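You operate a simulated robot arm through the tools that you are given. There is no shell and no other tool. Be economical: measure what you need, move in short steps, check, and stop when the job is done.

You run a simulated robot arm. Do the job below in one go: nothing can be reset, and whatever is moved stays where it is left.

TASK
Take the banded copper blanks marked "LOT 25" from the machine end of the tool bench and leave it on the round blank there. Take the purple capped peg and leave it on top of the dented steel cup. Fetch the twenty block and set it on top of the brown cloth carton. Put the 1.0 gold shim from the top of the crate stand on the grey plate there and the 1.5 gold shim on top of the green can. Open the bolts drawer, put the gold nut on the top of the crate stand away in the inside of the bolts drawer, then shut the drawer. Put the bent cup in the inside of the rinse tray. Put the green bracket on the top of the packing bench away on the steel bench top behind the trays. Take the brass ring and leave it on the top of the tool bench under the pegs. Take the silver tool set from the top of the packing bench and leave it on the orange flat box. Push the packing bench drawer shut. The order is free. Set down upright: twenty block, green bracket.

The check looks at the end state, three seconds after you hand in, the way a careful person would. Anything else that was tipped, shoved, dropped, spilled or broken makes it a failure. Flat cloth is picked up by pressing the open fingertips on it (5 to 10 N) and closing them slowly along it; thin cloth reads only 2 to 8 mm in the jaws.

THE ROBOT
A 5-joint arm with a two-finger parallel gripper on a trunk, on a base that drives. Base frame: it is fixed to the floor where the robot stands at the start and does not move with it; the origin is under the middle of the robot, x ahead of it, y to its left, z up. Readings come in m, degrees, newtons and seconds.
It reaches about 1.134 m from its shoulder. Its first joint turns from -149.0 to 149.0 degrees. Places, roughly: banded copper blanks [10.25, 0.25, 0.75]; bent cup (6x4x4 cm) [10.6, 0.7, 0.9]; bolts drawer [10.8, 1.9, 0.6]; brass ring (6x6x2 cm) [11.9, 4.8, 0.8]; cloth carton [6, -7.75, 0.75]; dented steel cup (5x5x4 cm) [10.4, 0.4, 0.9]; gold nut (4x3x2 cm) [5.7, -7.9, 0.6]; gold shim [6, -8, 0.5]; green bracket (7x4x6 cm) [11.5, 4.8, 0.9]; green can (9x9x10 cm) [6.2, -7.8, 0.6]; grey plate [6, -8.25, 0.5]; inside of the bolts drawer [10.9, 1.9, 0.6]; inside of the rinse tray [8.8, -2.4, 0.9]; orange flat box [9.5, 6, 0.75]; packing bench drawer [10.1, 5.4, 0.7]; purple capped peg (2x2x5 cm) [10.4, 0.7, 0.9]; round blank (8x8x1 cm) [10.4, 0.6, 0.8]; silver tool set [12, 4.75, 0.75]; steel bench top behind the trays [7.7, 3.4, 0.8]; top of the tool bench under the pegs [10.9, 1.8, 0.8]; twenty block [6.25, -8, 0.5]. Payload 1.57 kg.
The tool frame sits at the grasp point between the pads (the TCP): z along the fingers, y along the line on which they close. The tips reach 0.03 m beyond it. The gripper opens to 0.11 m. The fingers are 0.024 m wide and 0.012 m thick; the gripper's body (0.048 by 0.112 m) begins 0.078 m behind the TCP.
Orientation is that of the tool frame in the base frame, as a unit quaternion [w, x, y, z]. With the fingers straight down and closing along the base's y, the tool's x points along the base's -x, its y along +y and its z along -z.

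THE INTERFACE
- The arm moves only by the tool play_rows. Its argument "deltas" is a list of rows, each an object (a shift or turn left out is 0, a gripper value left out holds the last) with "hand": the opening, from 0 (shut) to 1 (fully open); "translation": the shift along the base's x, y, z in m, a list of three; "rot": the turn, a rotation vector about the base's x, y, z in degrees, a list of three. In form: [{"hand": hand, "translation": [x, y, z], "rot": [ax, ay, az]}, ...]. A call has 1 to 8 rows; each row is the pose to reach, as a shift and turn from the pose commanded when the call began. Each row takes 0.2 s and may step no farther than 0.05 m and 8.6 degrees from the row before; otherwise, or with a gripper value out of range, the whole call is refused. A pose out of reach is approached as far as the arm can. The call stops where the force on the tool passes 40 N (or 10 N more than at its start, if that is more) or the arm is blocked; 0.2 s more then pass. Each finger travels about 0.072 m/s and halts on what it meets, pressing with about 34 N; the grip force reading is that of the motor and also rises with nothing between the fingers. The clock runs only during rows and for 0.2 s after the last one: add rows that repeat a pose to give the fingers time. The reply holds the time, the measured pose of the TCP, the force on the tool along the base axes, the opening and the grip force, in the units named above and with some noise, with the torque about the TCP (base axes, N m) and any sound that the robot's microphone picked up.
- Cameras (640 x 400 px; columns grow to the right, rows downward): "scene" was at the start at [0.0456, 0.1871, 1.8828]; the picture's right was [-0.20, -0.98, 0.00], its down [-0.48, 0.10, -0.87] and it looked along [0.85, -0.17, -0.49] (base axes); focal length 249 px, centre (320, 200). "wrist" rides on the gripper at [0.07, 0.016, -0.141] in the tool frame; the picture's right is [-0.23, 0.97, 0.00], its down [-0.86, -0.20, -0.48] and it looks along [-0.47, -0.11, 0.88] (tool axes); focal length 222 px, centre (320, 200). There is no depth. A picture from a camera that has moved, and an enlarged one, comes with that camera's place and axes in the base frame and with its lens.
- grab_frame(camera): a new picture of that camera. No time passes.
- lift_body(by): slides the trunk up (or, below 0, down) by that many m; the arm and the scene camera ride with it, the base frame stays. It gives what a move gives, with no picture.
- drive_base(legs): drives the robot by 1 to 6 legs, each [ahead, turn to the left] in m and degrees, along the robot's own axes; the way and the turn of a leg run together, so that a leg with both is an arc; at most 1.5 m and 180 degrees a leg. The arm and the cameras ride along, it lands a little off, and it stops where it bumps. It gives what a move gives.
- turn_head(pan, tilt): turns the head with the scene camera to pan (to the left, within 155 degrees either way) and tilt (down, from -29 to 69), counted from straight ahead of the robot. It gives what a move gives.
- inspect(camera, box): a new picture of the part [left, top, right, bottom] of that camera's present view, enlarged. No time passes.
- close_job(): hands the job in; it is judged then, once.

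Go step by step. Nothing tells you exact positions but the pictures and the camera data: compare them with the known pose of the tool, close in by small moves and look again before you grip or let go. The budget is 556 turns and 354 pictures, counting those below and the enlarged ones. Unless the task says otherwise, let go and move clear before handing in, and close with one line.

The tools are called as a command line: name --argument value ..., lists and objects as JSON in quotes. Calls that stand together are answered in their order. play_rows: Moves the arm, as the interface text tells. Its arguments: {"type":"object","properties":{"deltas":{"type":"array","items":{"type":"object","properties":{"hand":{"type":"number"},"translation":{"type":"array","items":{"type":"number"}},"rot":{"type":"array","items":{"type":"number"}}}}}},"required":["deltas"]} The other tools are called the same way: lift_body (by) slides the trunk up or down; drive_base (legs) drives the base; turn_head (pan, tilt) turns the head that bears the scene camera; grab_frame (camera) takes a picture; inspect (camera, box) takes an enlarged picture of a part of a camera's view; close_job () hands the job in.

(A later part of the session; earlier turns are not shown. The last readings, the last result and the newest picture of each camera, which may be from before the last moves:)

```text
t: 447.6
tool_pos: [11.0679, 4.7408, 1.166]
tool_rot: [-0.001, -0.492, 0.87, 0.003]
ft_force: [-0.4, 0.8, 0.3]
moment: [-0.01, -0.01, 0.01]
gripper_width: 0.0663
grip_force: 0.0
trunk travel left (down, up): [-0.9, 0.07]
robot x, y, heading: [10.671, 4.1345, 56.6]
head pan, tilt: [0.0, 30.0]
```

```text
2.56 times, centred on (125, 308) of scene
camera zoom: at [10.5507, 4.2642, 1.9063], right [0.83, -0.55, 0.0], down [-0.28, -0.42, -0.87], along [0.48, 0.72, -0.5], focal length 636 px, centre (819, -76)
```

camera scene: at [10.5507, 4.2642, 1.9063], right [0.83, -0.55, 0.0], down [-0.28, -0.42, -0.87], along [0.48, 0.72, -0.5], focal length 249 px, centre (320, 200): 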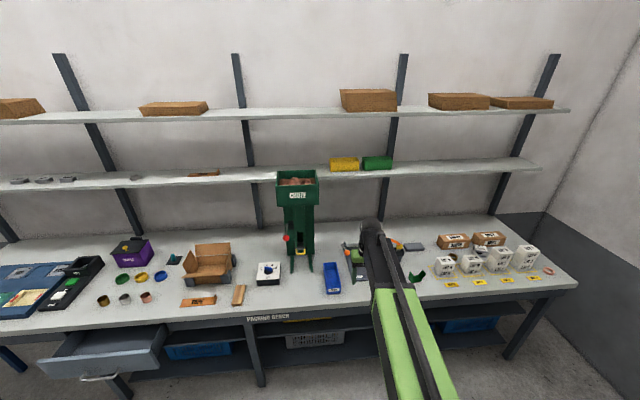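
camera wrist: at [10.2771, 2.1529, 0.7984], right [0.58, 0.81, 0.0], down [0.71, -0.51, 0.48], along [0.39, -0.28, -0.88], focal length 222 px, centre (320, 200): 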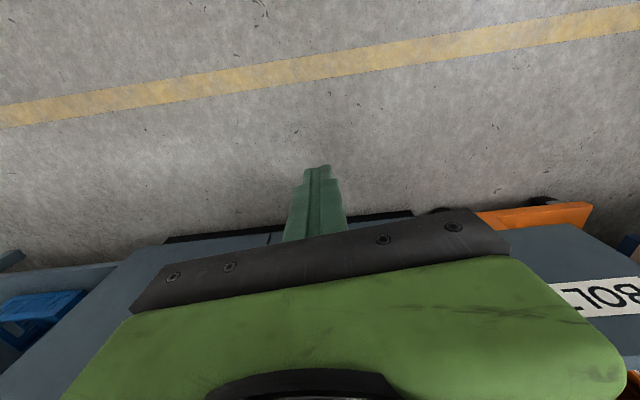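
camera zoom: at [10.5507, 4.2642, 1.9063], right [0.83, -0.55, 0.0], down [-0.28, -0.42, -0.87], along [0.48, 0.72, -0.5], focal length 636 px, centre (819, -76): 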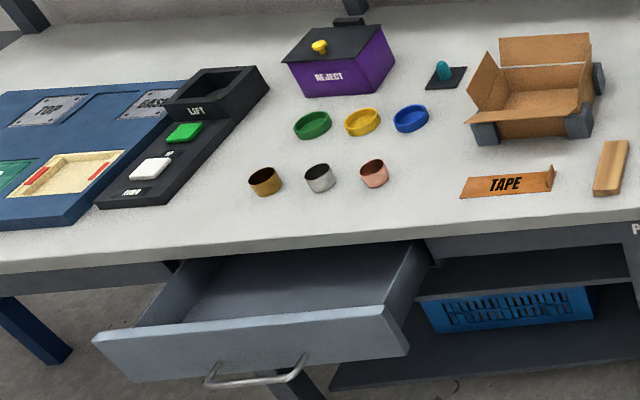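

I can see the brass ring behind the LOT M stack ≈(11.89,4.78), the silver tool set ("30T ALU") ≈(12.06,4.71), and the green bracket ≈(11.56,4.79). Moving in front of them.

drive_base --legs '[[0, -51.3], [0.71, 0], [0, 57]]'

turn_head --pan -15 --tilt 48

grab_frame --camera "scene"

grab_frame --camera "wrist"

```text
t: 456.3
tool_pos: [11.7197, 4.838, 1.1667]
tool_rot: [-0.002, -0.534, 0.846, 0.002]
ft_force: [0.8, 0.5, -0.2]
moment: [0.02, 0.05, 0.01]
gripper_width: 0.0661
grip_force: 0.1
trunk travel left (down, up): [-0.9, 0.07]
robot x, y, heading: [11.3532, 4.2101, 61.3]
head pan, tilt: [0.0, 30.0]
```

```text
t: 457.1
tool_pos: [11.7196, 4.8381, 1.1676]
tool_rot: [-0.002, -0.534, 0.846, 0.002]
ft_force: [0.4, 0.5, -0.1]
moment: [-0.02, 0.0, -0.01]
gripper_width: 0.066
grip_force: 0.2
trunk travel left (down, up): [-0.9, 0.07]
robot x, y, heading: [11.3547, 4.2091, 61.3]
head pan, tilt: [-15.0, 48.0]
```

```text
194 pictures are left
camera scene: at [11.2374, 4.3056, 1.8795], right [0.72, -0.69, 0.0], down [-0.51, -0.54, -0.67], along [0.46, 0.48, -0.74], focal length 249 px, centre (320, 200)
```

scene: 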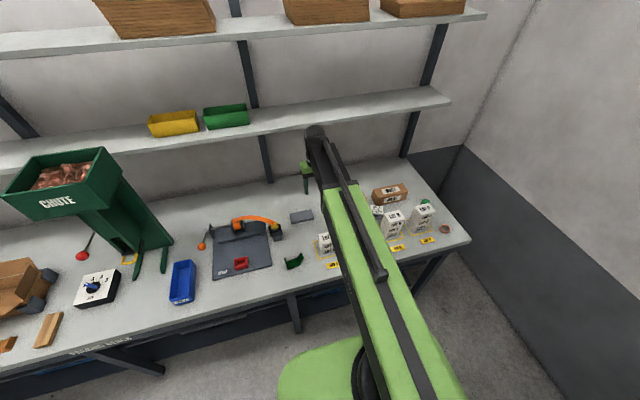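

```text
193 pictures are left
camera wrist: at [11.677, 4.7824, 1.3085], right [-0.78, 0.62, 0.01], down [0.55, 0.68, 0.48], along [0.29, 0.38, -0.88], focal length 222 px, centre (320, 200)
```

wrist: 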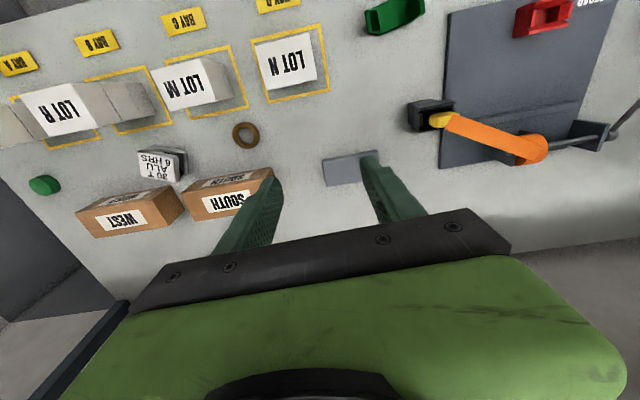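

inspect --camera "wrist" --box '[90, 110, 290, 235]'

inspect --camera "scene" --box '[300, 170, 460, 270]'

```text
3.20 times, centred on (190, 172) of wrist
camera zoom: at [11.677, 4.7824, 1.3085], right [-0.78, 0.62, 0.01], down [0.55, 0.68, 0.48], along [0.29, 0.38, -0.88], focal length 711 px, centre (736, 288)
```

zoom: 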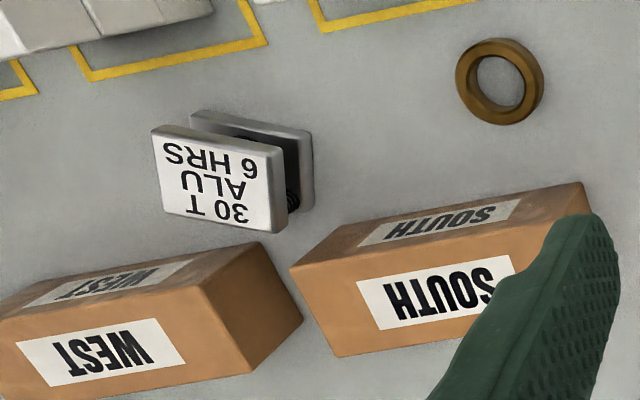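

```text
4.00 times, centred on (380, 220) of scene
camera zoom: at [11.2374, 4.3056, 1.8795], right [0.72, -0.69, 0.0], down [-0.51, -0.54, -0.67], along [0.46, 0.48, -0.74], focal length 994 px, centre (80, 120)
```

zoom: 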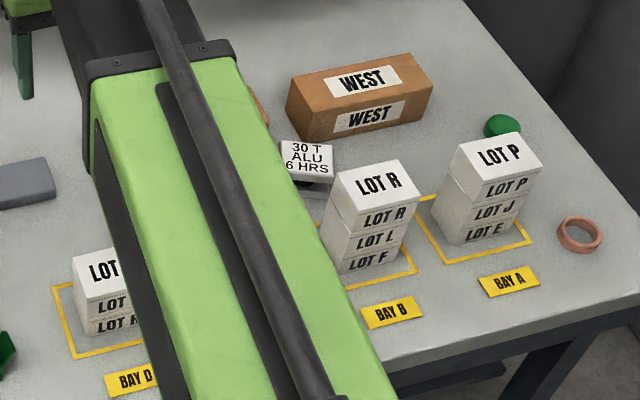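

The tool set is two plates, ~6.5×5.5 cm, centre ≈(12.025,4.702), long axis az≈-50°. I'll move over it, turning the gripper -24°.

play_rows --deltas '[{"translation": [0.044, -0.02, 0], "rot": [0, 0, -6], "hand": 1}, {"translation": [0.088, -0.04, 0], "rot": [0, 0, -12]}, {"translation": [0.132, -0.06, 0], "rot": [0, 0, -18]}, {"translation": [0.176, -0.08, 0], "rot": [0, 0, -24.5]}, {"translation": [0.22, -0.1, 0], "rot": [0, 0, -24.5]}, {"translation": [0.264, -0.118, 0], "rot": [0, 0, -24.5]}, {"translation": [0.305, -0.136, 0], "rot": [0, 0, -24.5]}]'

lift_body --by -0.1

grab_frame --camera "wrist"

```text
t: 458.7
tool_pos: [12.0268, 4.7027, 1.1657]
tool_rot: [-0.002, -0.342, 0.94, 0.003]
ft_force: [0.4, -0.9, 0.0]
moment: [0.01, 0.01, 0.0]
gripper_width: 0.11
grip_force: 0.1
trunk travel left (down, up): [-0.9, 0.07]
robot x, y, heading: [11.3515, 4.2082, 61.4]
head pan, tilt: [-15.0, 48.0]
```

```text
t: 460.1
tool_pos: [12.0256, 4.7026, 1.0666]
tool_rot: [-0.001, -0.342, 0.94, 0.002]
ft_force: [-0.5, -0.2, -0.4]
moment: [-0.01, 0.0, 0.02]
gripper_width: 0.1099
grip_force: 0.1
trunk travel left (down, up): [-0.8, 0.17]
robot x, y, heading: [11.3535, 4.2101, 61.4]
head pan, tilt: [-15.0, 48.0]
```

```text
190 pictures are left
camera wrist: at [11.963, 4.6704, 1.2086], right [-0.45, 0.89, 0.01], down [0.79, 0.39, 0.48], along [0.42, 0.22, -0.88], focal length 222 px, centre (320, 200)
```

wrist: 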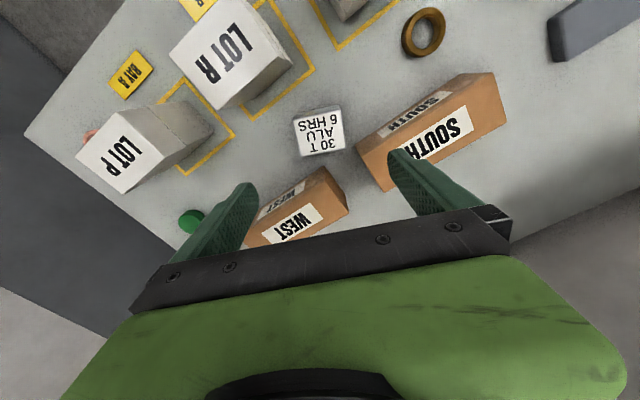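

play_rows --deltas '[{"translation": [-0.002, -0.003, 0]}]'

lift_body --by -0.11

grab_frame --camera "wrist"

```text
t: 460.4
tool_pos: [12.023, 4.699, 1.0668]
tool_rot: [-0.001, -0.343, 0.939, 0.002]
ft_force: [-0.2, 0.2, -0.5]
moment: [0.02, -0.02, -0.03]
gripper_width: 0.11
grip_force: 0.0
trunk travel left (down, up): [-0.8, 0.17]
robot x, y, heading: [11.3538, 4.211, 61.2]
head pan, tilt: [-15.0, 48.0]
```

```text
t: 461.9
tool_pos: [12.0235, 4.7002, 0.9573]
tool_rot: [-0.001, -0.342, 0.94, 0.002]
ft_force: [0.3, -0.5, 0.4]
moment: [0.0, 0.02, 0.02]
gripper_width: 0.11
grip_force: 0.1
trunk travel left (down, up): [-0.69, 0.28]
robot x, y, heading: [11.3569, 4.2081, 61.3]
head pan, tilt: [-15.0, 48.0]
```

```text
189 pictures are left
camera wrist: at [11.9608, 4.6676, 1.0986], right [-0.45, 0.89, 0.01], down [0.79, 0.39, 0.48], along [0.42, 0.22, -0.88], focal length 222 px, centre (320, 200)
```

wrist: 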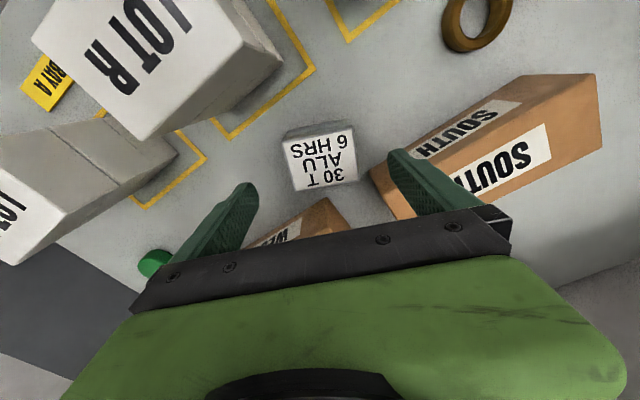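

The SOUTH carton corner is close to the right finger. I'll narrow the opening, shift 7 mm away from the cartons, and descend carefully.

play_rows --deltas '[{"translation": [-0.0054, -0.0045, 0], "hand": 0.88}, {"translation": [-0.0054, -0.0045, 0], "hand": 0.88}]'

lift_body --by -0.05

grab_frame --camera "wrist"

```text
t: 462.5
tool_pos: [12.0175, 4.6949, 0.9556]
tool_rot: [0.0, -0.341, 0.94, 0.003]
ft_force: [-0.4, -0.5, 1.3]
moment: [0.0, -0.01, 0.01]
gripper_width: 0.0968
grip_force: 0.2
trunk travel left (down, up): [-0.69, 0.28]
robot x, y, heading: [11.3528, 4.2093, 61.4]
head pan, tilt: [-15.0, 48.0]
```

```text
t: 463.4
tool_pos: [12.0175, 4.6947, 0.906]
tool_rot: [-0.002, -0.342, 0.94, 0.002]
ft_force: [-0.1, 0.0, 0.0]
moment: [0.0, -0.01, -0.01]
gripper_width: 0.097
grip_force: 0.1
trunk travel left (down, up): [-0.64, 0.33]
robot x, y, heading: [11.3546, 4.2088, 61.3]
head pan, tilt: [-15.0, 48.0]
```

```text
188 pictures are left
camera wrist: at [11.9556, 4.6629, 1.0486], right [-0.45, 0.89, 0.01], down [0.79, 0.39, 0.48], along [0.42, 0.22, -0.88], focal length 222 px, centre (320, 200)
```

wrist: 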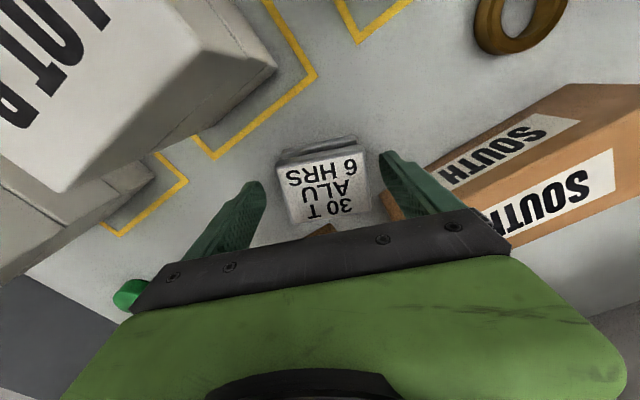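

lift_body --by -0.022

grab_frame --camera "wrist"

```text
t: 464.1
tool_pos: [12.0169, 4.6963, 0.8847]
tool_rot: [-0.001, -0.341, 0.94, 0.002]
ft_force: [-0.2, -0.4, 0.4]
moment: [0.0, 0.04, -0.03]
gripper_width: 0.0967
grip_force: 0.1
trunk travel left (down, up): [-0.618, 0.352]
robot x, y, heading: [11.355, 4.2062, 61.1]
head pan, tilt: [-15.0, 48.0]
```

```text
187 pictures are left
camera wrist: at [11.9556, 4.6629, 1.0266], right [-0.45, 0.89, 0.01], down [0.79, 0.39, 0.48], along [0.42, 0.22, -0.88], focal length 222 px, centre (320, 200)
```

wrist: 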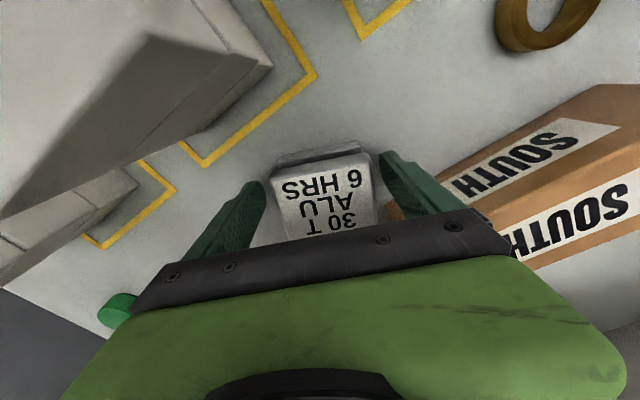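

lift_body --by -0.006

play_rows --deltas '[{"hand": 0.8}, {"hand": 0.72}, {"hand": 0.65}, {"hand": 0.55}, {"hand": 0.5}, {"hand": 0.5}]'

grab_frame --camera "wrist"

```text
t: 464.6
tool_pos: [12.0183, 4.6946, 0.879]
tool_rot: [-0.001, -0.341, 0.94, 0.002]
ft_force: [0.2, -0.3, 0.9]
moment: [-0.02, 0.02, 0.01]
gripper_width: 0.0967
grip_force: 0.0
trunk travel left (down, up): [-0.612, 0.358]
robot x, y, heading: [11.3554, 4.2077, 61.3]
head pan, tilt: [-15.0, 48.0]
```

```text
t: 466.0
tool_pos: [12.0178, 4.6951, 0.8786]
tool_rot: [-0.001, -0.342, 0.94, 0.002]
ft_force: [-1.2, 1.5, 1.7]
moment: [-0.13, -0.03, 0.03]
gripper_width: 0.0699
grip_force: 33.8
trunk travel left (down, up): [-0.612, 0.358]
robot x, y, heading: [11.3552, 4.2101, 61.3]
head pan, tilt: [-15.0, 48.0]
```

```text
186 pictures are left
camera wrist: at [11.9555, 4.663, 1.0206], right [-0.45, 0.89, 0.01], down [0.79, 0.39, 0.48], along [0.42, 0.22, -0.88], focal length 222 px, centre (320, 200)
```

wrist: 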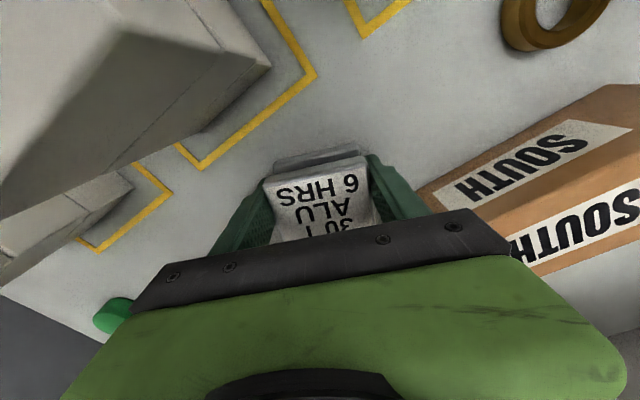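

Gripped at 70 mm. Lifting.

lift_body --by 0.04

grab_frame --camera "wrist"

```text
t: 466.9
tool_pos: [12.0172, 4.6944, 0.9177]
tool_rot: [0.0, -0.342, 0.94, 0.002]
ft_force: [0.7, -0.2, -4.8]
moment: [-0.02, 0.0, 0.02]
gripper_width: 0.0698
grip_force: 34.0
trunk travel left (down, up): [-0.652, 0.318]
robot x, y, heading: [11.3513, 4.2115, 61.3]
head pan, tilt: [-15.0, 48.0]
```

```text
185 pictures are left
camera wrist: at [11.956, 4.6632, 1.0602], right [-0.45, 0.89, 0.01], down [0.79, 0.39, 0.48], along [0.42, 0.22, -0.88], focal length 222 px, centre (320, 200)
```

wrist: 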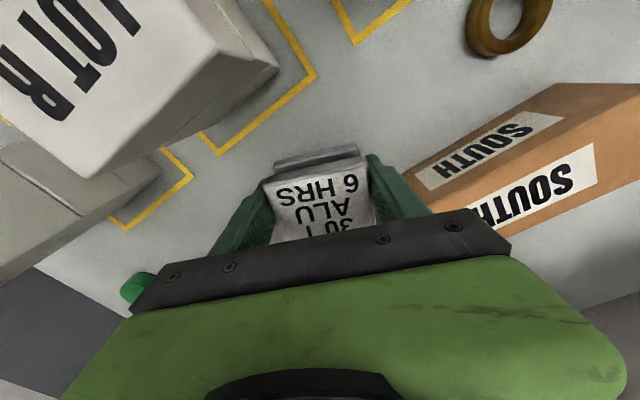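

lift_body --by 0.25

drive_base --legs '[[-0.45, 0], [0, 93], [1.5, 0], [0.87, 0]]'

turn_head --pan -80 --tilt 30

grab_frame --camera "scene"

```text
t: 469.4
tool_pos: [12.0178, 4.6945, 1.1686]
tool_rot: [-0.001, -0.342, 0.94, 0.002]
ft_force: [-0.2, -0.8, -4.8]
moment: [0.02, 0.01, -0.06]
gripper_width: 0.0701
grip_force: 34.2
trunk travel left (down, up): [-0.902, 0.068]
robot x, y, heading: [11.3565, 4.2099, 61.1]
head pan, tilt: [-15.0, 48.0]
```

```text
t: 487.2
tool_pos: [8.4986, 5.4785, 1.1683]
tool_rot: [0.003, 0.918, -0.397, 0.0]
ft_force: [-0.8, 0.0, -4.8]
moment: [-0.05, -0.04, 0.0]
gripper_width: 0.07
grip_force: 34.0
trunk travel left (down, up): [-0.902, 0.068]
robot x, y, heading: [9.02, 4.8454, 154.6]
head pan, tilt: [-15.0, 48.0]
```

```text
t: 488.6
tool_pos: [8.4992, 5.4785, 1.1678]
tool_rot: [0.003, 0.917, -0.398, -0.001]
ft_force: [-0.3, -0.8, -3.7]
moment: [0.0, -0.01, 0.03]
gripper_width: 0.0697
grip_force: 34.2
trunk travel left (down, up): [-0.902, 0.068]
robot x, y, heading: [9.0216, 4.8413, 154.6]
head pan, tilt: [-80.0, 30.0]
```

```text
184 pictures are left
camera scene: at [9.0149, 4.7573, 1.9082], right [0.96, -0.27, 0.0], down [-0.13, -0.48, -0.87], along [0.23, 0.83, -0.5], focal length 249 px, centre (320, 200)
```

scene: 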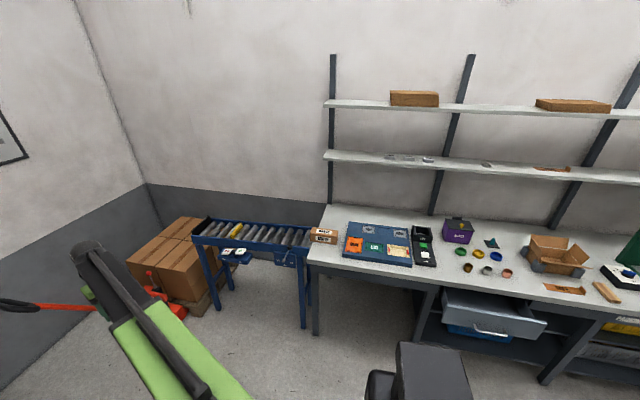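

inspect --camera "scene" --box '[300, 205, 460, 305]'

```text
4.00 times, centred on (380, 255) of scene
camera zoom: at [9.0149, 4.7573, 1.9082], right [0.96, -0.27, 0.0], down [-0.13, -0.48, -0.87], along [0.23, 0.83, -0.5], focal length 994 px, centre (80, -20)
```

zoom: 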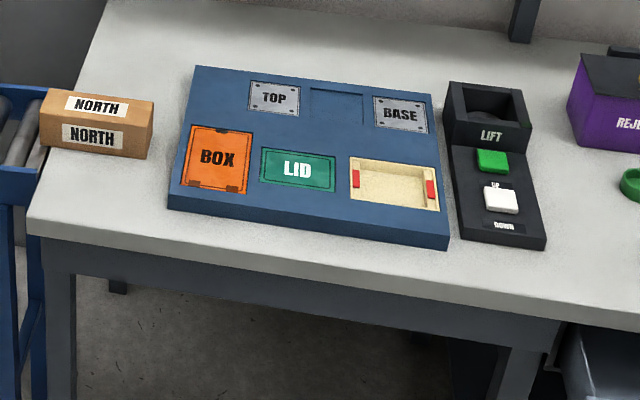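

The orange "BOX" panel lies on the blue board at ≈(9.555,5.857), z≈0.885. I'll drive up to it.

drive_base --legs '[[0, -92], [0.48, 0]]'

turn_head --pan 10 --tilt 50

grab_frame --camera "scene"

```text
t: 495.4
tool_pos: [9.9027, 5.7843, 1.1683]
tool_rot: [-0.001, -0.353, 0.936, 0.003]
ft_force: [1.0, -0.4, -4.8]
moment: [-0.08, 0.05, 0.04]
gripper_width: 0.0698
grip_force: 33.5
trunk travel left (down, up): [-0.902, 0.068]
robot x, y, heading: [9.2565, 5.2809, 63.3]
head pan, tilt: [-80.0, 30.0]
```

```text
t: 497.1
tool_pos: [9.9028, 5.7845, 1.1694]
tool_rot: [-0.001, -0.353, 0.936, 0.003]
ft_force: [0.2, 0.1, -5.0]
moment: [-0.01, 0.07, 0.0]
gripper_width: 0.0699
grip_force: 34.0
trunk travel left (down, up): [-0.902, 0.068]
robot x, y, heading: [9.2555, 5.28, 63.0]
head pan, tilt: [10.0, 50.0]
```

```text
182 pictures are left
camera scene: at [9.1058, 5.387, 1.8788], right [0.96, -0.29, 0.0], down [-0.22, -0.73, -0.64], along [0.19, 0.62, -0.77], focal length 249 px, centre (320, 200)
```

scene: 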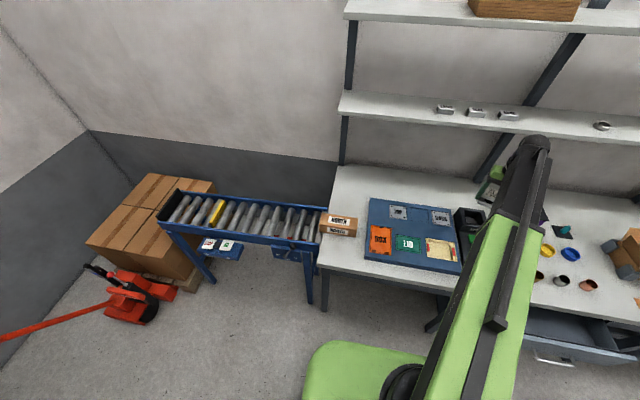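

play_rows --deltas '[{"translation": [-0.044, 0.01, 0], "rot": [0, 0, 2.5]}, {"translation": [-0.088, 0.02, 0], "rot": [0, 0, 5]}, {"translation": [-0.132, 0.03, 0], "rot": [0, 0, 7.5]}, {"translation": [-0.176, 0.04, 0], "rot": [0, 0, 10]}, {"translation": [-0.22, 0.05, 0], "rot": [0, 0, 12.5]}, {"translation": [-0.265, 0.06, 0], "rot": [0, 0, 15]}, {"translation": [-0.309, 0.07, 0], "rot": [0, 0, 18]}, {"translation": [-0.353, 0.08, 0], "rot": [0, 0, 21]}]'

lift_body --by -0.12

grab_frame --camera "wrist"

inspect --camera "scene" --box '[300, 150, 460, 250]'

```text
t: 498.9
tool_pos: [9.5498, 5.8642, 1.1686]
tool_rot: [-0.002, -0.518, 0.856, 0.003]
ft_force: [-0.6, -0.2, -5.6]
moment: [-0.06, 0.04, 0.0]
gripper_width: 0.0699
grip_force: 33.9
trunk travel left (down, up): [-0.902, 0.068]
robot x, y, heading: [9.2571, 5.2808, 63.1]
head pan, tilt: [10.0, 50.0]
```

```text
t: 500.4
tool_pos: [9.5499, 5.8649, 1.0484]
tool_rot: [-0.001, -0.517, 0.856, 0.002]
ft_force: [-0.7, 0.3, -4.5]
moment: [0.01, 0.01, 0.04]
gripper_width: 0.0695
grip_force: 33.8
trunk travel left (down, up): [-0.782, 0.188]
robot x, y, heading: [9.2562, 5.2792, 63.5]
head pan, tilt: [10.0, 50.0]
```

```text
181 pictures are left
camera wrist: at [9.5054, 5.8101, 1.1905], right [-0.76, 0.65, 0.01], down [0.58, 0.66, 0.48], along [0.31, 0.36, -0.88], focal length 222 px, centre (320, 200)
```

wrist: 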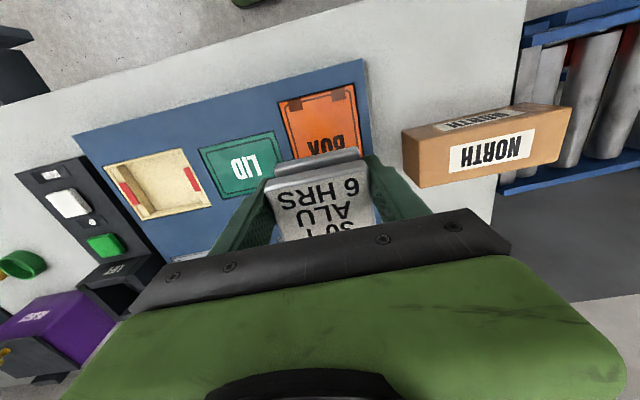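

```text
4.00 times, centred on (380, 200) of scene
camera zoom: at [9.1054, 5.387, 1.7588], right [0.96, -0.29, 0.0], down [-0.22, -0.73, -0.64], along [0.19, 0.62, -0.77], focal length 994 px, centre (80, 200)
```

zoom: 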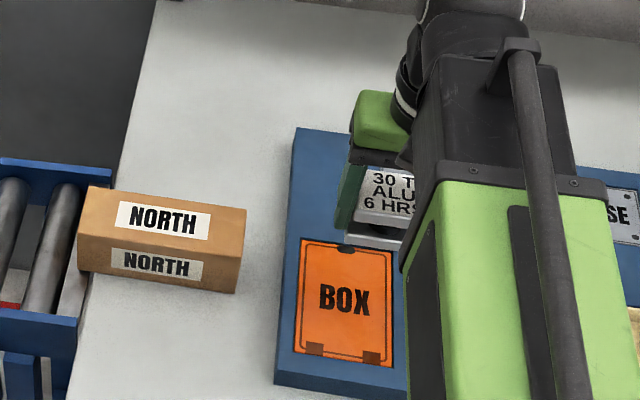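

play_rows --deltas '[{"translation": [-0.013, -0.018, 0]}]'

lift_body --by -0.07

grab_frame --camera "wrist"

inspect --camera "scene" --box '[300, 130, 460, 230]'

```text
t: 500.8
tool_pos: [9.5357, 5.8453, 1.0477]
tool_rot: [-0.002, -0.517, 0.856, 0.002]
ft_force: [0.6, -0.2, -4.4]
moment: [-0.04, 0.03, -0.01]
gripper_width: 0.0697
grip_force: 34.2
trunk travel left (down, up): [-0.782, 0.188]
robot x, y, heading: [9.2537, 5.2802, 63.2]
head pan, tilt: [10.0, 50.0]
```

```text
t: 501.8
tool_pos: [9.5366, 5.8473, 0.978]
tool_rot: [-0.002, -0.518, 0.856, 0.002]
ft_force: [-0.8, 0.2, -3.8]
moment: [-0.03, -0.02, 0.03]
gripper_width: 0.07
grip_force: 33.7
trunk travel left (down, up): [-0.712, 0.258]
robot x, y, heading: [9.2602, 5.2755, 63.2]
head pan, tilt: [10.0, 50.0]
```

```text
179 pictures are left
camera wrist: at [9.492, 5.7927, 1.1205], right [-0.76, 0.65, 0.01], down [0.58, 0.66, 0.48], along [0.31, 0.36, -0.88], focal length 222 px, centre (320, 200)
```

wrist: 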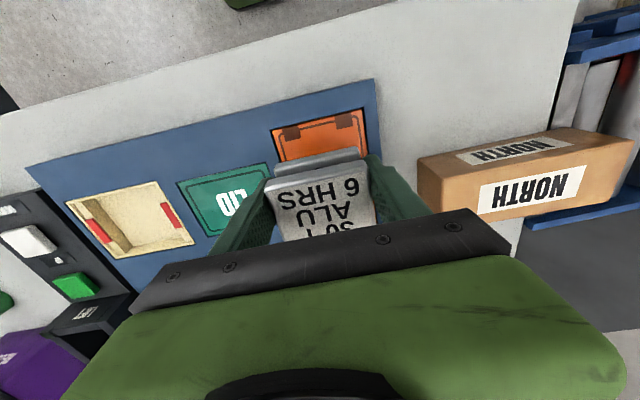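

```text
4.00 times, centred on (380, 180) of scene
camera zoom: at [9.1054, 5.3869, 1.6887], right [0.96, -0.29, 0.0], down [-0.22, -0.73, -0.64], along [0.19, 0.62, -0.77], focal length 994 px, centre (80, 280)
```

zoom: 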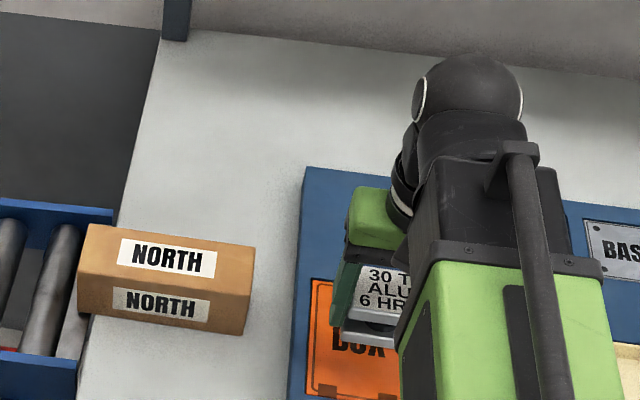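

lift_body --by -0.02

inspect --camera "wrist" --box '[220, 70, 420, 195]'

inspect --camera "scene" --box '[300, 130, 460, 230]'

```text
t: 502.5
tool_pos: [9.5367, 5.8471, 0.9583]
tool_rot: [-0.002, -0.517, 0.856, 0.002]
ft_force: [-0.3, -0.1, -4.9]
moment: [-0.01, 0.01, -0.02]
gripper_width: 0.0699
grip_force: 34.0
trunk travel left (down, up): [-0.692, 0.278]
robot x, y, heading: [9.2539, 5.2785, 63.3]
head pan, tilt: [10.0, 50.0]
```

```text
3.20 times, centred on (320, 132) of wrist
camera zoom: at [9.492, 5.7927, 1.1004], right [-0.76, 0.65, 0.01], down [0.58, 0.66, 0.48], along [0.31, 0.36, -0.88], focal length 711 px, centre (320, 416)
```

zoom: 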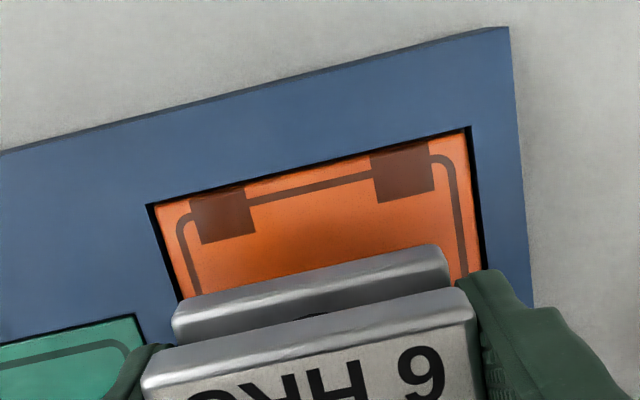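

```text
4.00 times, centred on (380, 180) of scene
camera zoom: at [9.1054, 5.3869, 1.6687], right [0.96, -0.29, 0.0], down [-0.22, -0.73, -0.64], along [0.19, 0.62, -0.77], focal length 994 px, centre (80, 280)
```

zoom: 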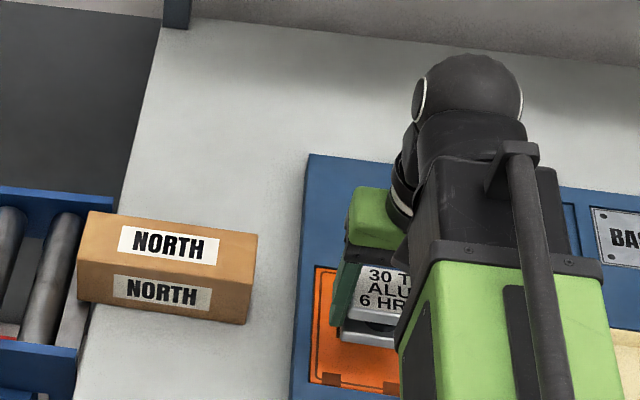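

lift_body --by -0.014

lift_body --by -0.008

inspect --camera "wrist" --box '[220, 70, 420, 195]'

```text
t: 503.1
tool_pos: [9.5361, 5.8474, 0.9444]
tool_rot: [-0.001, -0.517, 0.856, 0.003]
ft_force: [0.4, 0.0, -4.3]
moment: [-0.03, 0.03, 0.0]
gripper_width: 0.0696
grip_force: 33.9
trunk travel left (down, up): [-0.678, 0.292]
robot x, y, heading: [9.2526, 5.2788, 63.5]
head pan, tilt: [10.0, 50.0]
```

```text
t: 503.7
tool_pos: [9.5368, 5.8463, 0.9367]
tool_rot: [-0.001, -0.517, 0.856, 0.002]
ft_force: [-0.4, -0.3, -4.5]
moment: [-0.05, -0.03, 0.0]
gripper_width: 0.0701
grip_force: 34.1
trunk travel left (down, up): [-0.67, 0.3]
robot x, y, heading: [9.2537, 5.278, 63.0]
head pan, tilt: [10.0, 50.0]
```

```text
3.20 times, centred on (320, 132) of wrist
camera zoom: at [9.492, 5.7927, 1.0784], right [-0.76, 0.65, 0.01], down [0.58, 0.66, 0.48], along [0.31, 0.36, -0.88], focal length 711 px, centre (320, 416)
```

zoom: 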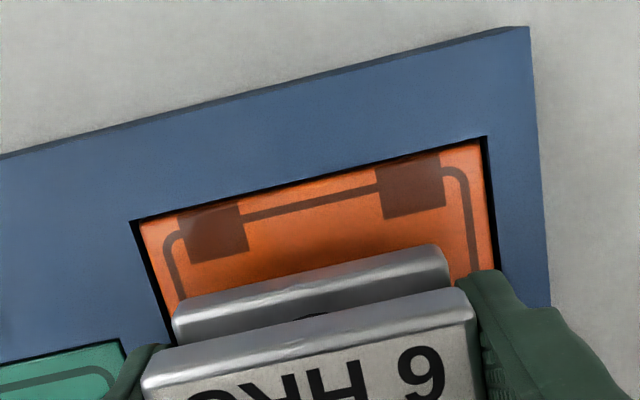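

lift_body --by -0.008

lift_body --by -0.005

inspect --camera "wrist" --box '[220, 70, 420, 195]'

```text
t: 504.3
tool_pos: [9.5375, 5.8458, 0.9278]
tool_rot: [-0.002, -0.517, 0.856, 0.003]
ft_force: [0.1, -0.6, -4.1]
moment: [-0.06, 0.03, 0.02]
gripper_width: 0.0699
grip_force: 34.1
trunk travel left (down, up): [-0.662, 0.308]
robot x, y, heading: [9.2546, 5.2789, 63.2]
head pan, tilt: [10.0, 50.0]
```

```text
t: 504.8
tool_pos: [9.5367, 5.8468, 0.9232]
tool_rot: [-0.002, -0.517, 0.856, 0.002]
ft_force: [0.1, 0.2, -3.6]
moment: [-0.07, 0.03, -0.03]
gripper_width: 0.0698
grip_force: 34.1
trunk travel left (down, up): [-0.657, 0.313]
robot x, y, heading: [9.2562, 5.2812, 63.1]
head pan, tilt: [10.0, 50.0]
```

```text
3.20 times, centred on (320, 132) of wrist
camera zoom: at [9.492, 5.7927, 1.0654], right [-0.76, 0.65, 0.01], down [0.58, 0.66, 0.48], along [0.31, 0.36, -0.88], focal length 711 px, centre (320, 416)
```

zoom: 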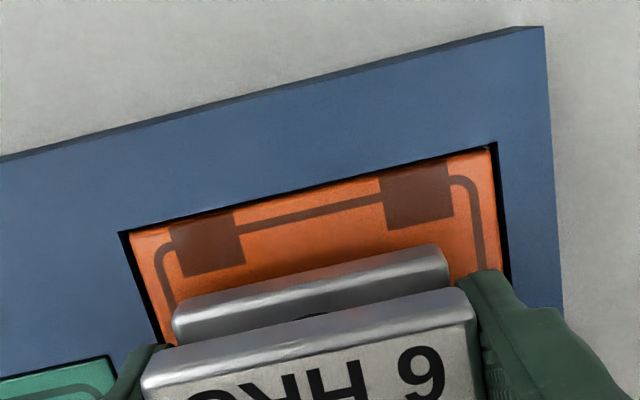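

lift_body --by -0.008

lift_body --by -0.006

inspect --camera "wrist" --box '[220, 70, 420, 195]'

```text
t: 505.4
tool_pos: [9.5367, 5.8455, 0.915]
tool_rot: [-0.002, -0.517, 0.856, 0.002]
ft_force: [0.3, 0.5, -4.2]
moment: [-0.04, 0.02, 0.01]
gripper_width: 0.0698
grip_force: 33.9
trunk travel left (down, up): [-0.649, 0.321]
robot x, y, heading: [9.2568, 5.274, 63.6]
head pan, tilt: [10.0, 50.0]
```

```text
t: 505.9
tool_pos: [9.5358, 5.846, 0.9102]
tool_rot: [-0.001, -0.518, 0.855, 0.002]
ft_force: [0.1, 0.4, 3.6]
moment: [-0.05, -0.29, -0.02]
gripper_width: 0.0698
grip_force: 33.6
trunk travel left (down, up): [-0.643, 0.327]
robot x, y, heading: [9.2569, 5.2792, 63.3]
head pan, tilt: [10.0, 50.0]
```

```text
3.20 times, centred on (320, 132) of wrist
camera zoom: at [9.4917, 5.7923, 1.0518], right [-0.76, 0.65, 0.01], down [0.58, 0.66, 0.48], along [0.31, 0.36, -0.88], focal length 711 px, centre (320, 416)
```

zoom: 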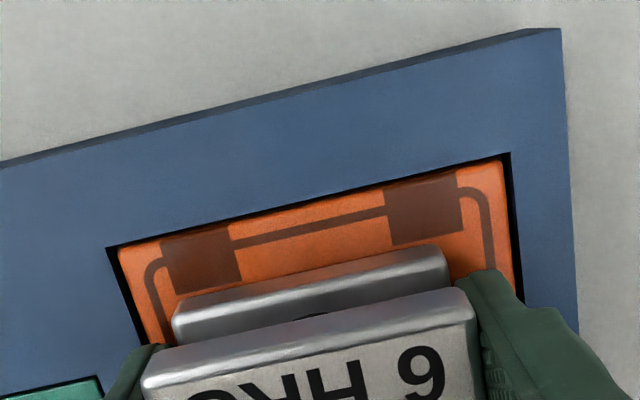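

Contact. Releasing.

lift_body --by -0.001

play_rows --deltas '[{"hand": 0.66}, {"hand": 0.7}, {"hand": 0.78}, {"hand": 0.78}]'

lift_body --by 0.12

grab_frame --camera "wrist"

```text
t: 506.4
tool_pos: [9.5359, 5.8453, 0.9102]
tool_rot: [0.0, -0.517, 0.856, 0.003]
ft_force: [0.5, 4.9, 21.5]
moment: [-0.16, -0.87, 0.14]
gripper_width: 0.0699
grip_force: 34.1
trunk travel left (down, up): [-0.642, 0.328]
robot x, y, heading: [9.2566, 5.2774, 63.1]
head pan, tilt: [10.0, 50.0]
```

```text
t: 507.4
tool_pos: [9.5367, 5.848, 0.9079]
tool_rot: [-0.001, -0.517, 0.856, 0.002]
ft_force: [0.7, -0.4, -0.4]
moment: [0.0, 0.0, 0.0]
gripper_width: 0.086
grip_force: 0.1
trunk travel left (down, up): [-0.642, 0.328]
robot x, y, heading: [9.2515, 5.2786, 63.1]
head pan, tilt: [10.0, 50.0]
```

```text
t: 508.9
tool_pos: [9.5361, 5.8467, 1.0276]
tool_rot: [-0.001, -0.518, 0.856, 0.002]
ft_force: [0.2, 0.6, -0.4]
moment: [0.02, -0.01, 0.01]
gripper_width: 0.0858
grip_force: 0.0
trunk travel left (down, up): [-0.762, 0.208]
robot x, y, heading: [9.2565, 5.2816, 63.1]
head pan, tilt: [10.0, 50.0]
```

```text
172 pictures are left
camera wrist: at [9.4919, 5.7925, 1.1705], right [-0.76, 0.65, 0.01], down [0.58, 0.66, 0.48], along [0.31, 0.36, -0.88], focal length 222 px, centre (320, 200)
```

wrist: 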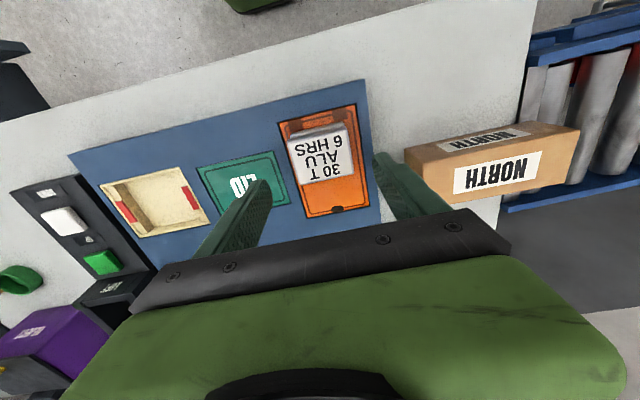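

The tool set rests on the orange panel. Next I'll push the packing bench drawer shut: back off and line up with it.

lift_body --by 0.14

drive_base --legs '[[-0.6, 0], [0, -79], [0.7, 0], [0, 78]]'

turn_head --pan 5 --tilt 45

grab_frame --camera "scene"

```text
t: 510.6
tool_pos: [9.536, 5.8462, 1.1685]
tool_rot: [-0.001, -0.518, 0.856, 0.002]
ft_force: [-1.1, -0.9, -0.9]
moment: [0.01, -0.01, 0.04]
gripper_width: 0.086
grip_force: 0.1
trunk travel left (down, up): [-0.902, 0.068]
robot x, y, heading: [9.2573, 5.2802, 63.2]
head pan, tilt: [10.0, 50.0]
```

```text
t: 524.2
tool_pos: [9.9131, 5.1362, 1.169]
tool_rot: [-0.001, -0.515, 0.857, 0.003]
ft_force: [-1.3, 1.2, -0.4]
moment: [-0.03, -0.08, -0.02]
gripper_width: 0.0859
grip_force: 0.0
trunk travel left (down, up): [-0.902, 0.068]
robot x, y, heading: [9.6324, 4.5687, 62.9]
head pan, tilt: [10.0, 50.0]
```

```text
t: 524.9
tool_pos: [9.915, 5.1367, 1.1685]
tool_rot: [-0.002, -0.515, 0.857, 0.002]
ft_force: [-0.2, -0.2, -0.4]
moment: [0.03, 0.0, -0.01]
gripper_width: 0.0853
grip_force: 0.2
trunk travel left (down, up): [-0.902, 0.068]
robot x, y, heading: [9.6293, 4.5683, 62.9]
head pan, tilt: [5.0, 45.0]
```

```text
171 pictures are left
camera scene: at [9.4901, 4.68, 1.8857], right [0.93, -0.38, 0.0], down [-0.27, -0.66, -0.71], along [0.27, 0.66, -0.71], focal length 249 px, centre (320, 200)
```

scene: 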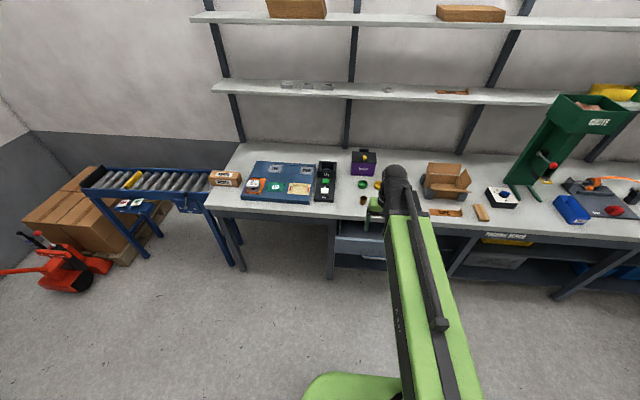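

inspect --camera "scene" --box '[310, 190, 480, 296]'

grab_frame --camera "wrist"

```text
3.76 times, centred on (395, 243) of scene
camera zoom: at [9.4901, 4.68, 1.8857], right [0.93, -0.38, 0.0], down [-0.27, -0.66, -0.71], along [0.27, 0.66, -0.71], focal length 936 px, centre (38, 38)
```

zoom: 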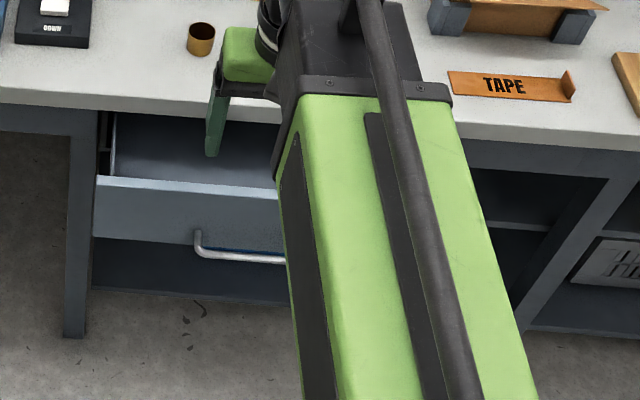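

```text
169 pictures are left
camera wrist: at [9.8705, 5.0823, 1.3106], right [-0.75, 0.66, 0.01], down [0.58, 0.66, 0.48], along [0.31, 0.36, -0.88], focal length 222 px, centre (320, 200)
```

wrist: 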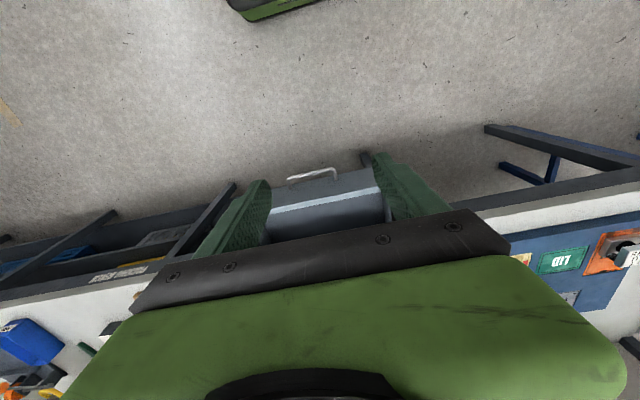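

The drawer handle is at ≈(10.06,5.27,0.66), about 10 cm out. I'll close and tilt the fingers, lower in front of it, and push as before.

play_rows --deltas '[{"translation": [0.017, -0.001, 0.003], "rot": [7.57, -3.87, 0], "hand": 0.4}, {"translation": [0.035, -0.002, 0.01], "rot": [15.1, -7.74, 0], "hand": 0}, {"translation": [0.053, -0.003, 0.023], "rot": [22.7, -11.6, 0]}, {"translation": [0.07, -0.004, 0.04], "rot": [30.3, -15.5, 0]}, {"translation": [0.07, -0.004, 0.04], "rot": [30.3, -15.5, 0]}]'

lift_body --by -0.4

lift_body --by -0.14

grab_frame --camera "wrist"

grab_frame --camera "scene"

```text
t: 526.1
tool_pos: [10.0083, 5.1654, 1.2103]
tool_rot: [0.247, -0.493, 0.82, 0.157]
ft_force: [0.6, 0.2, -0.5]
moment: [0.0, 0.02, 0.01]
gripper_width: 0.0
grip_force: 21.7
out of reach, approached as far as the arm can: row 3, 4, 5
trunk travel left (down, up): [-0.902, 0.068]
robot x, y, heading: [9.6327, 4.568, 62.9]
head pan, tilt: [5.0, 45.0]
```

```text
t: 529.9
tool_pos: [10.0086, 5.1652, 0.8085]
tool_rot: [0.246, -0.493, 0.82, 0.156]
ft_force: [-0.4, 0.1, -0.4]
moment: [-0.02, 0.04, 0.0]
gripper_width: 0.0
grip_force: 20.8
trunk travel left (down, up): [-0.502, 0.468]
robot x, y, heading: [9.6296, 4.5698, 62.9]
head pan, tilt: [5.0, 45.0]
```

```text
t: 531.6
tool_pos: [10.008, 5.1656, 0.6693]
tool_rot: [0.246, -0.494, 0.819, 0.156]
ft_force: [0.8, 0.0, -0.6]
moment: [-0.03, -0.01, 0.01]
gripper_width: 0.0002
grip_force: 21.1
trunk travel left (down, up): [-0.362, 0.608]
robot x, y, heading: [9.6333, 4.5687, 63.0]
head pan, tilt: [5.0, 45.0]
```

```text
168 pictures are left
camera wrist: at [9.9332, 5.0519, 0.7483], right [-0.77, 0.62, 0.14], down [0.39, 0.29, 0.87], along [0.5, 0.73, -0.47], focal length 222 px, centre (320, 200)
```

wrist: 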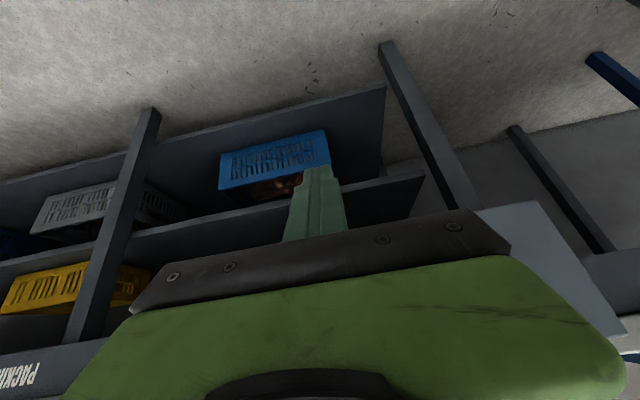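

```text
167 pictures are left
camera scene: at [9.4894, 4.6803, 1.3457], right [0.93, -0.38, 0.0], down [-0.27, -0.66, -0.71], along [0.27, 0.66, -0.71], focal length 249 px, centre (320, 200)
```

scene: 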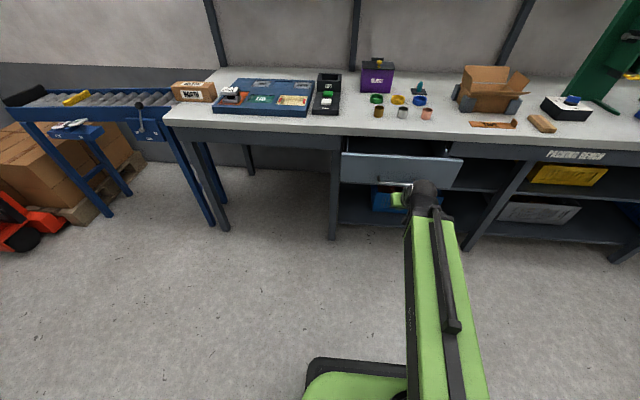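

lift_body --by -0.014

drive_base --legs '[[0.12, 0]]'

grab_frame --camera "scene"

```text
t: 532.2
tool_pos: [10.0085, 5.1657, 0.6542]
tool_rot: [0.247, -0.493, 0.82, 0.156]
ft_force: [0.4, 0.5, -0.3]
moment: [-0.01, 0.0, -0.04]
gripper_width: 0.0002
grip_force: 21.0
trunk travel left (down, up): [-0.348, 0.622]
robot x, y, heading: [9.6301, 4.5704, 63.1]
head pan, tilt: [5.0, 45.0]
```

```text
t: 533.5
tool_pos: [10.0629, 5.2717, 0.655]
tool_rot: [0.246, -0.494, 0.82, 0.156]
ft_force: [-0.1, -0.3, 0.2]
moment: [-0.03, 0.01, -0.03]
gripper_width: 0.0
grip_force: 21.1
trunk travel left (down, up): [-0.348, 0.622]
robot x, y, heading: [9.6865, 4.6786, 62.9]
head pan, tilt: [5.0, 45.0]
```

```text
166 pictures are left
camera scene: at [9.5439, 4.7868, 1.3317], right [0.93, -0.38, 0.0], down [-0.27, -0.66, -0.71], along [0.27, 0.66, -0.71], focal length 249 px, centre (320, 200)
```

scene: 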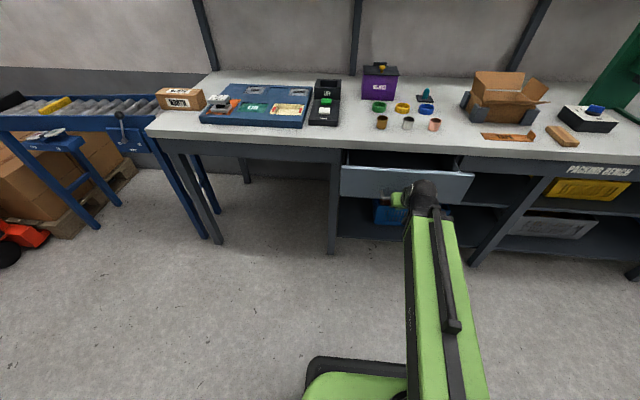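

inspect --camera "scene" --box '[320, 130, 480, 230]'

```text
4.00 times, centred on (400, 180) of scene
camera zoom: at [9.5439, 4.7868, 1.3317], right [0.93, -0.38, 0.0], down [-0.27, -0.66, -0.71], along [0.27, 0.66, -0.71], focal length 994 px, centre (0, 280)
```

zoom: 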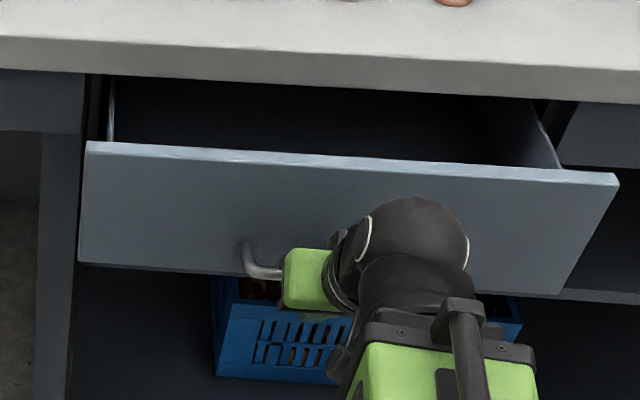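

drive_base --legs '[[0.06, 0]]'

inspect --camera "scene" --box '[320, 130, 480, 230]'

```text
t: 534.4
tool_pos: [10.0905, 5.3258, 0.6555]
tool_rot: [0.246, -0.493, 0.82, 0.156]
ft_force: [-0.8, -0.8, 0.6]
moment: [0.03, -0.02, -0.03]
gripper_width: 0.0002
grip_force: 21.3
trunk travel left (down, up): [-0.348, 0.622]
robot x, y, heading: [9.7143, 4.7268, 63.0]
head pan, tilt: [5.0, 45.0]
```

```text
4.00 times, centred on (400, 180) of scene
camera zoom: at [9.5714, 4.8407, 1.3316], right [0.93, -0.38, 0.0], down [-0.27, -0.66, -0.71], along [0.27, 0.66, -0.71], focal length 994 px, centre (0, 280)
```

zoom: 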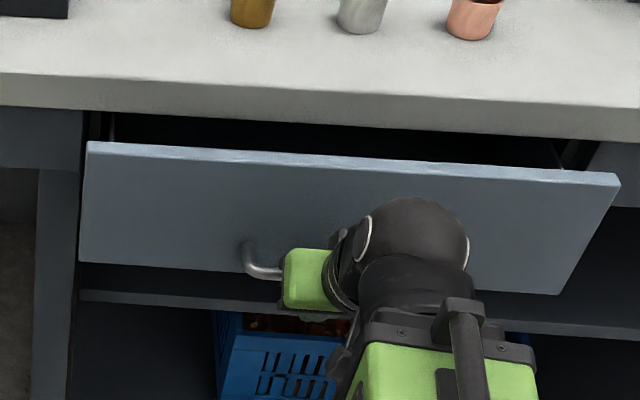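

drive_base --legs '[[0.04, 0]]'

play_rows --deltas '[{"translation": [0.007, 0.013, 0]}, {"translation": [0.014, 0.026, 0]}, {"translation": [0.021, 0.04, 0]}]'

inspect --camera "scene" --box '[320, 130, 480, 230]'

```text
t: 535.3
tool_pos: [10.1091, 5.3619, 0.6549]
tool_rot: [0.245, -0.494, 0.819, 0.156]
ft_force: [-0.2, -0.3, -0.3]
moment: [0.03, -0.02, -0.04]
gripper_width: 0.0001
grip_force: 21.1
trunk travel left (down, up): [-0.348, 0.622]
robot x, y, heading: [9.7358, 4.7656, 63.0]
head pan, tilt: [5.0, 45.0]
```

```text
t: 536.0
tool_pos: [10.1215, 5.3837, 0.6533]
tool_rot: [0.24, -0.495, 0.821, 0.152]
ft_force: [-3.2, -3.8, -6.3]
moment: [0.31, -0.13, -0.03]
gripper_width: 0.0002
grip_force: 22.1
trunk travel left (down, up): [-0.348, 0.622]
robot x, y, heading: [9.7309, 4.7618, 62.8]
head pan, tilt: [5.0, 45.0]
stopped in row 3: the force on the tool passed its limit at 60 N (the readings are from after the stop); the commanded pose is now the measured one
```

```text
4.00 times, centred on (400, 180) of scene
camera zoom: at [9.5899, 4.8767, 1.3316], right [0.93, -0.38, 0.0], down [-0.27, -0.66, -0.71], along [0.27, 0.66, -0.71], focal length 994 px, centre (0, 280)
```

zoom: 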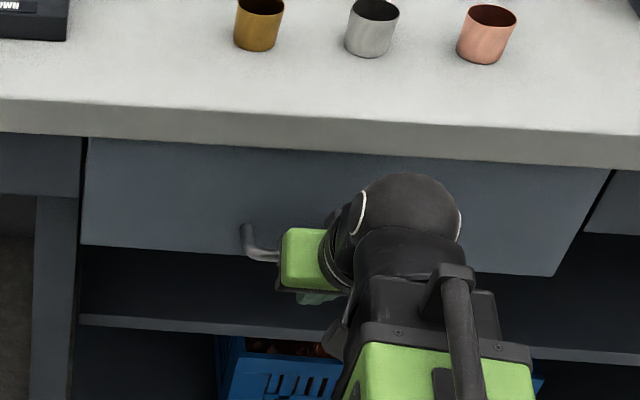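

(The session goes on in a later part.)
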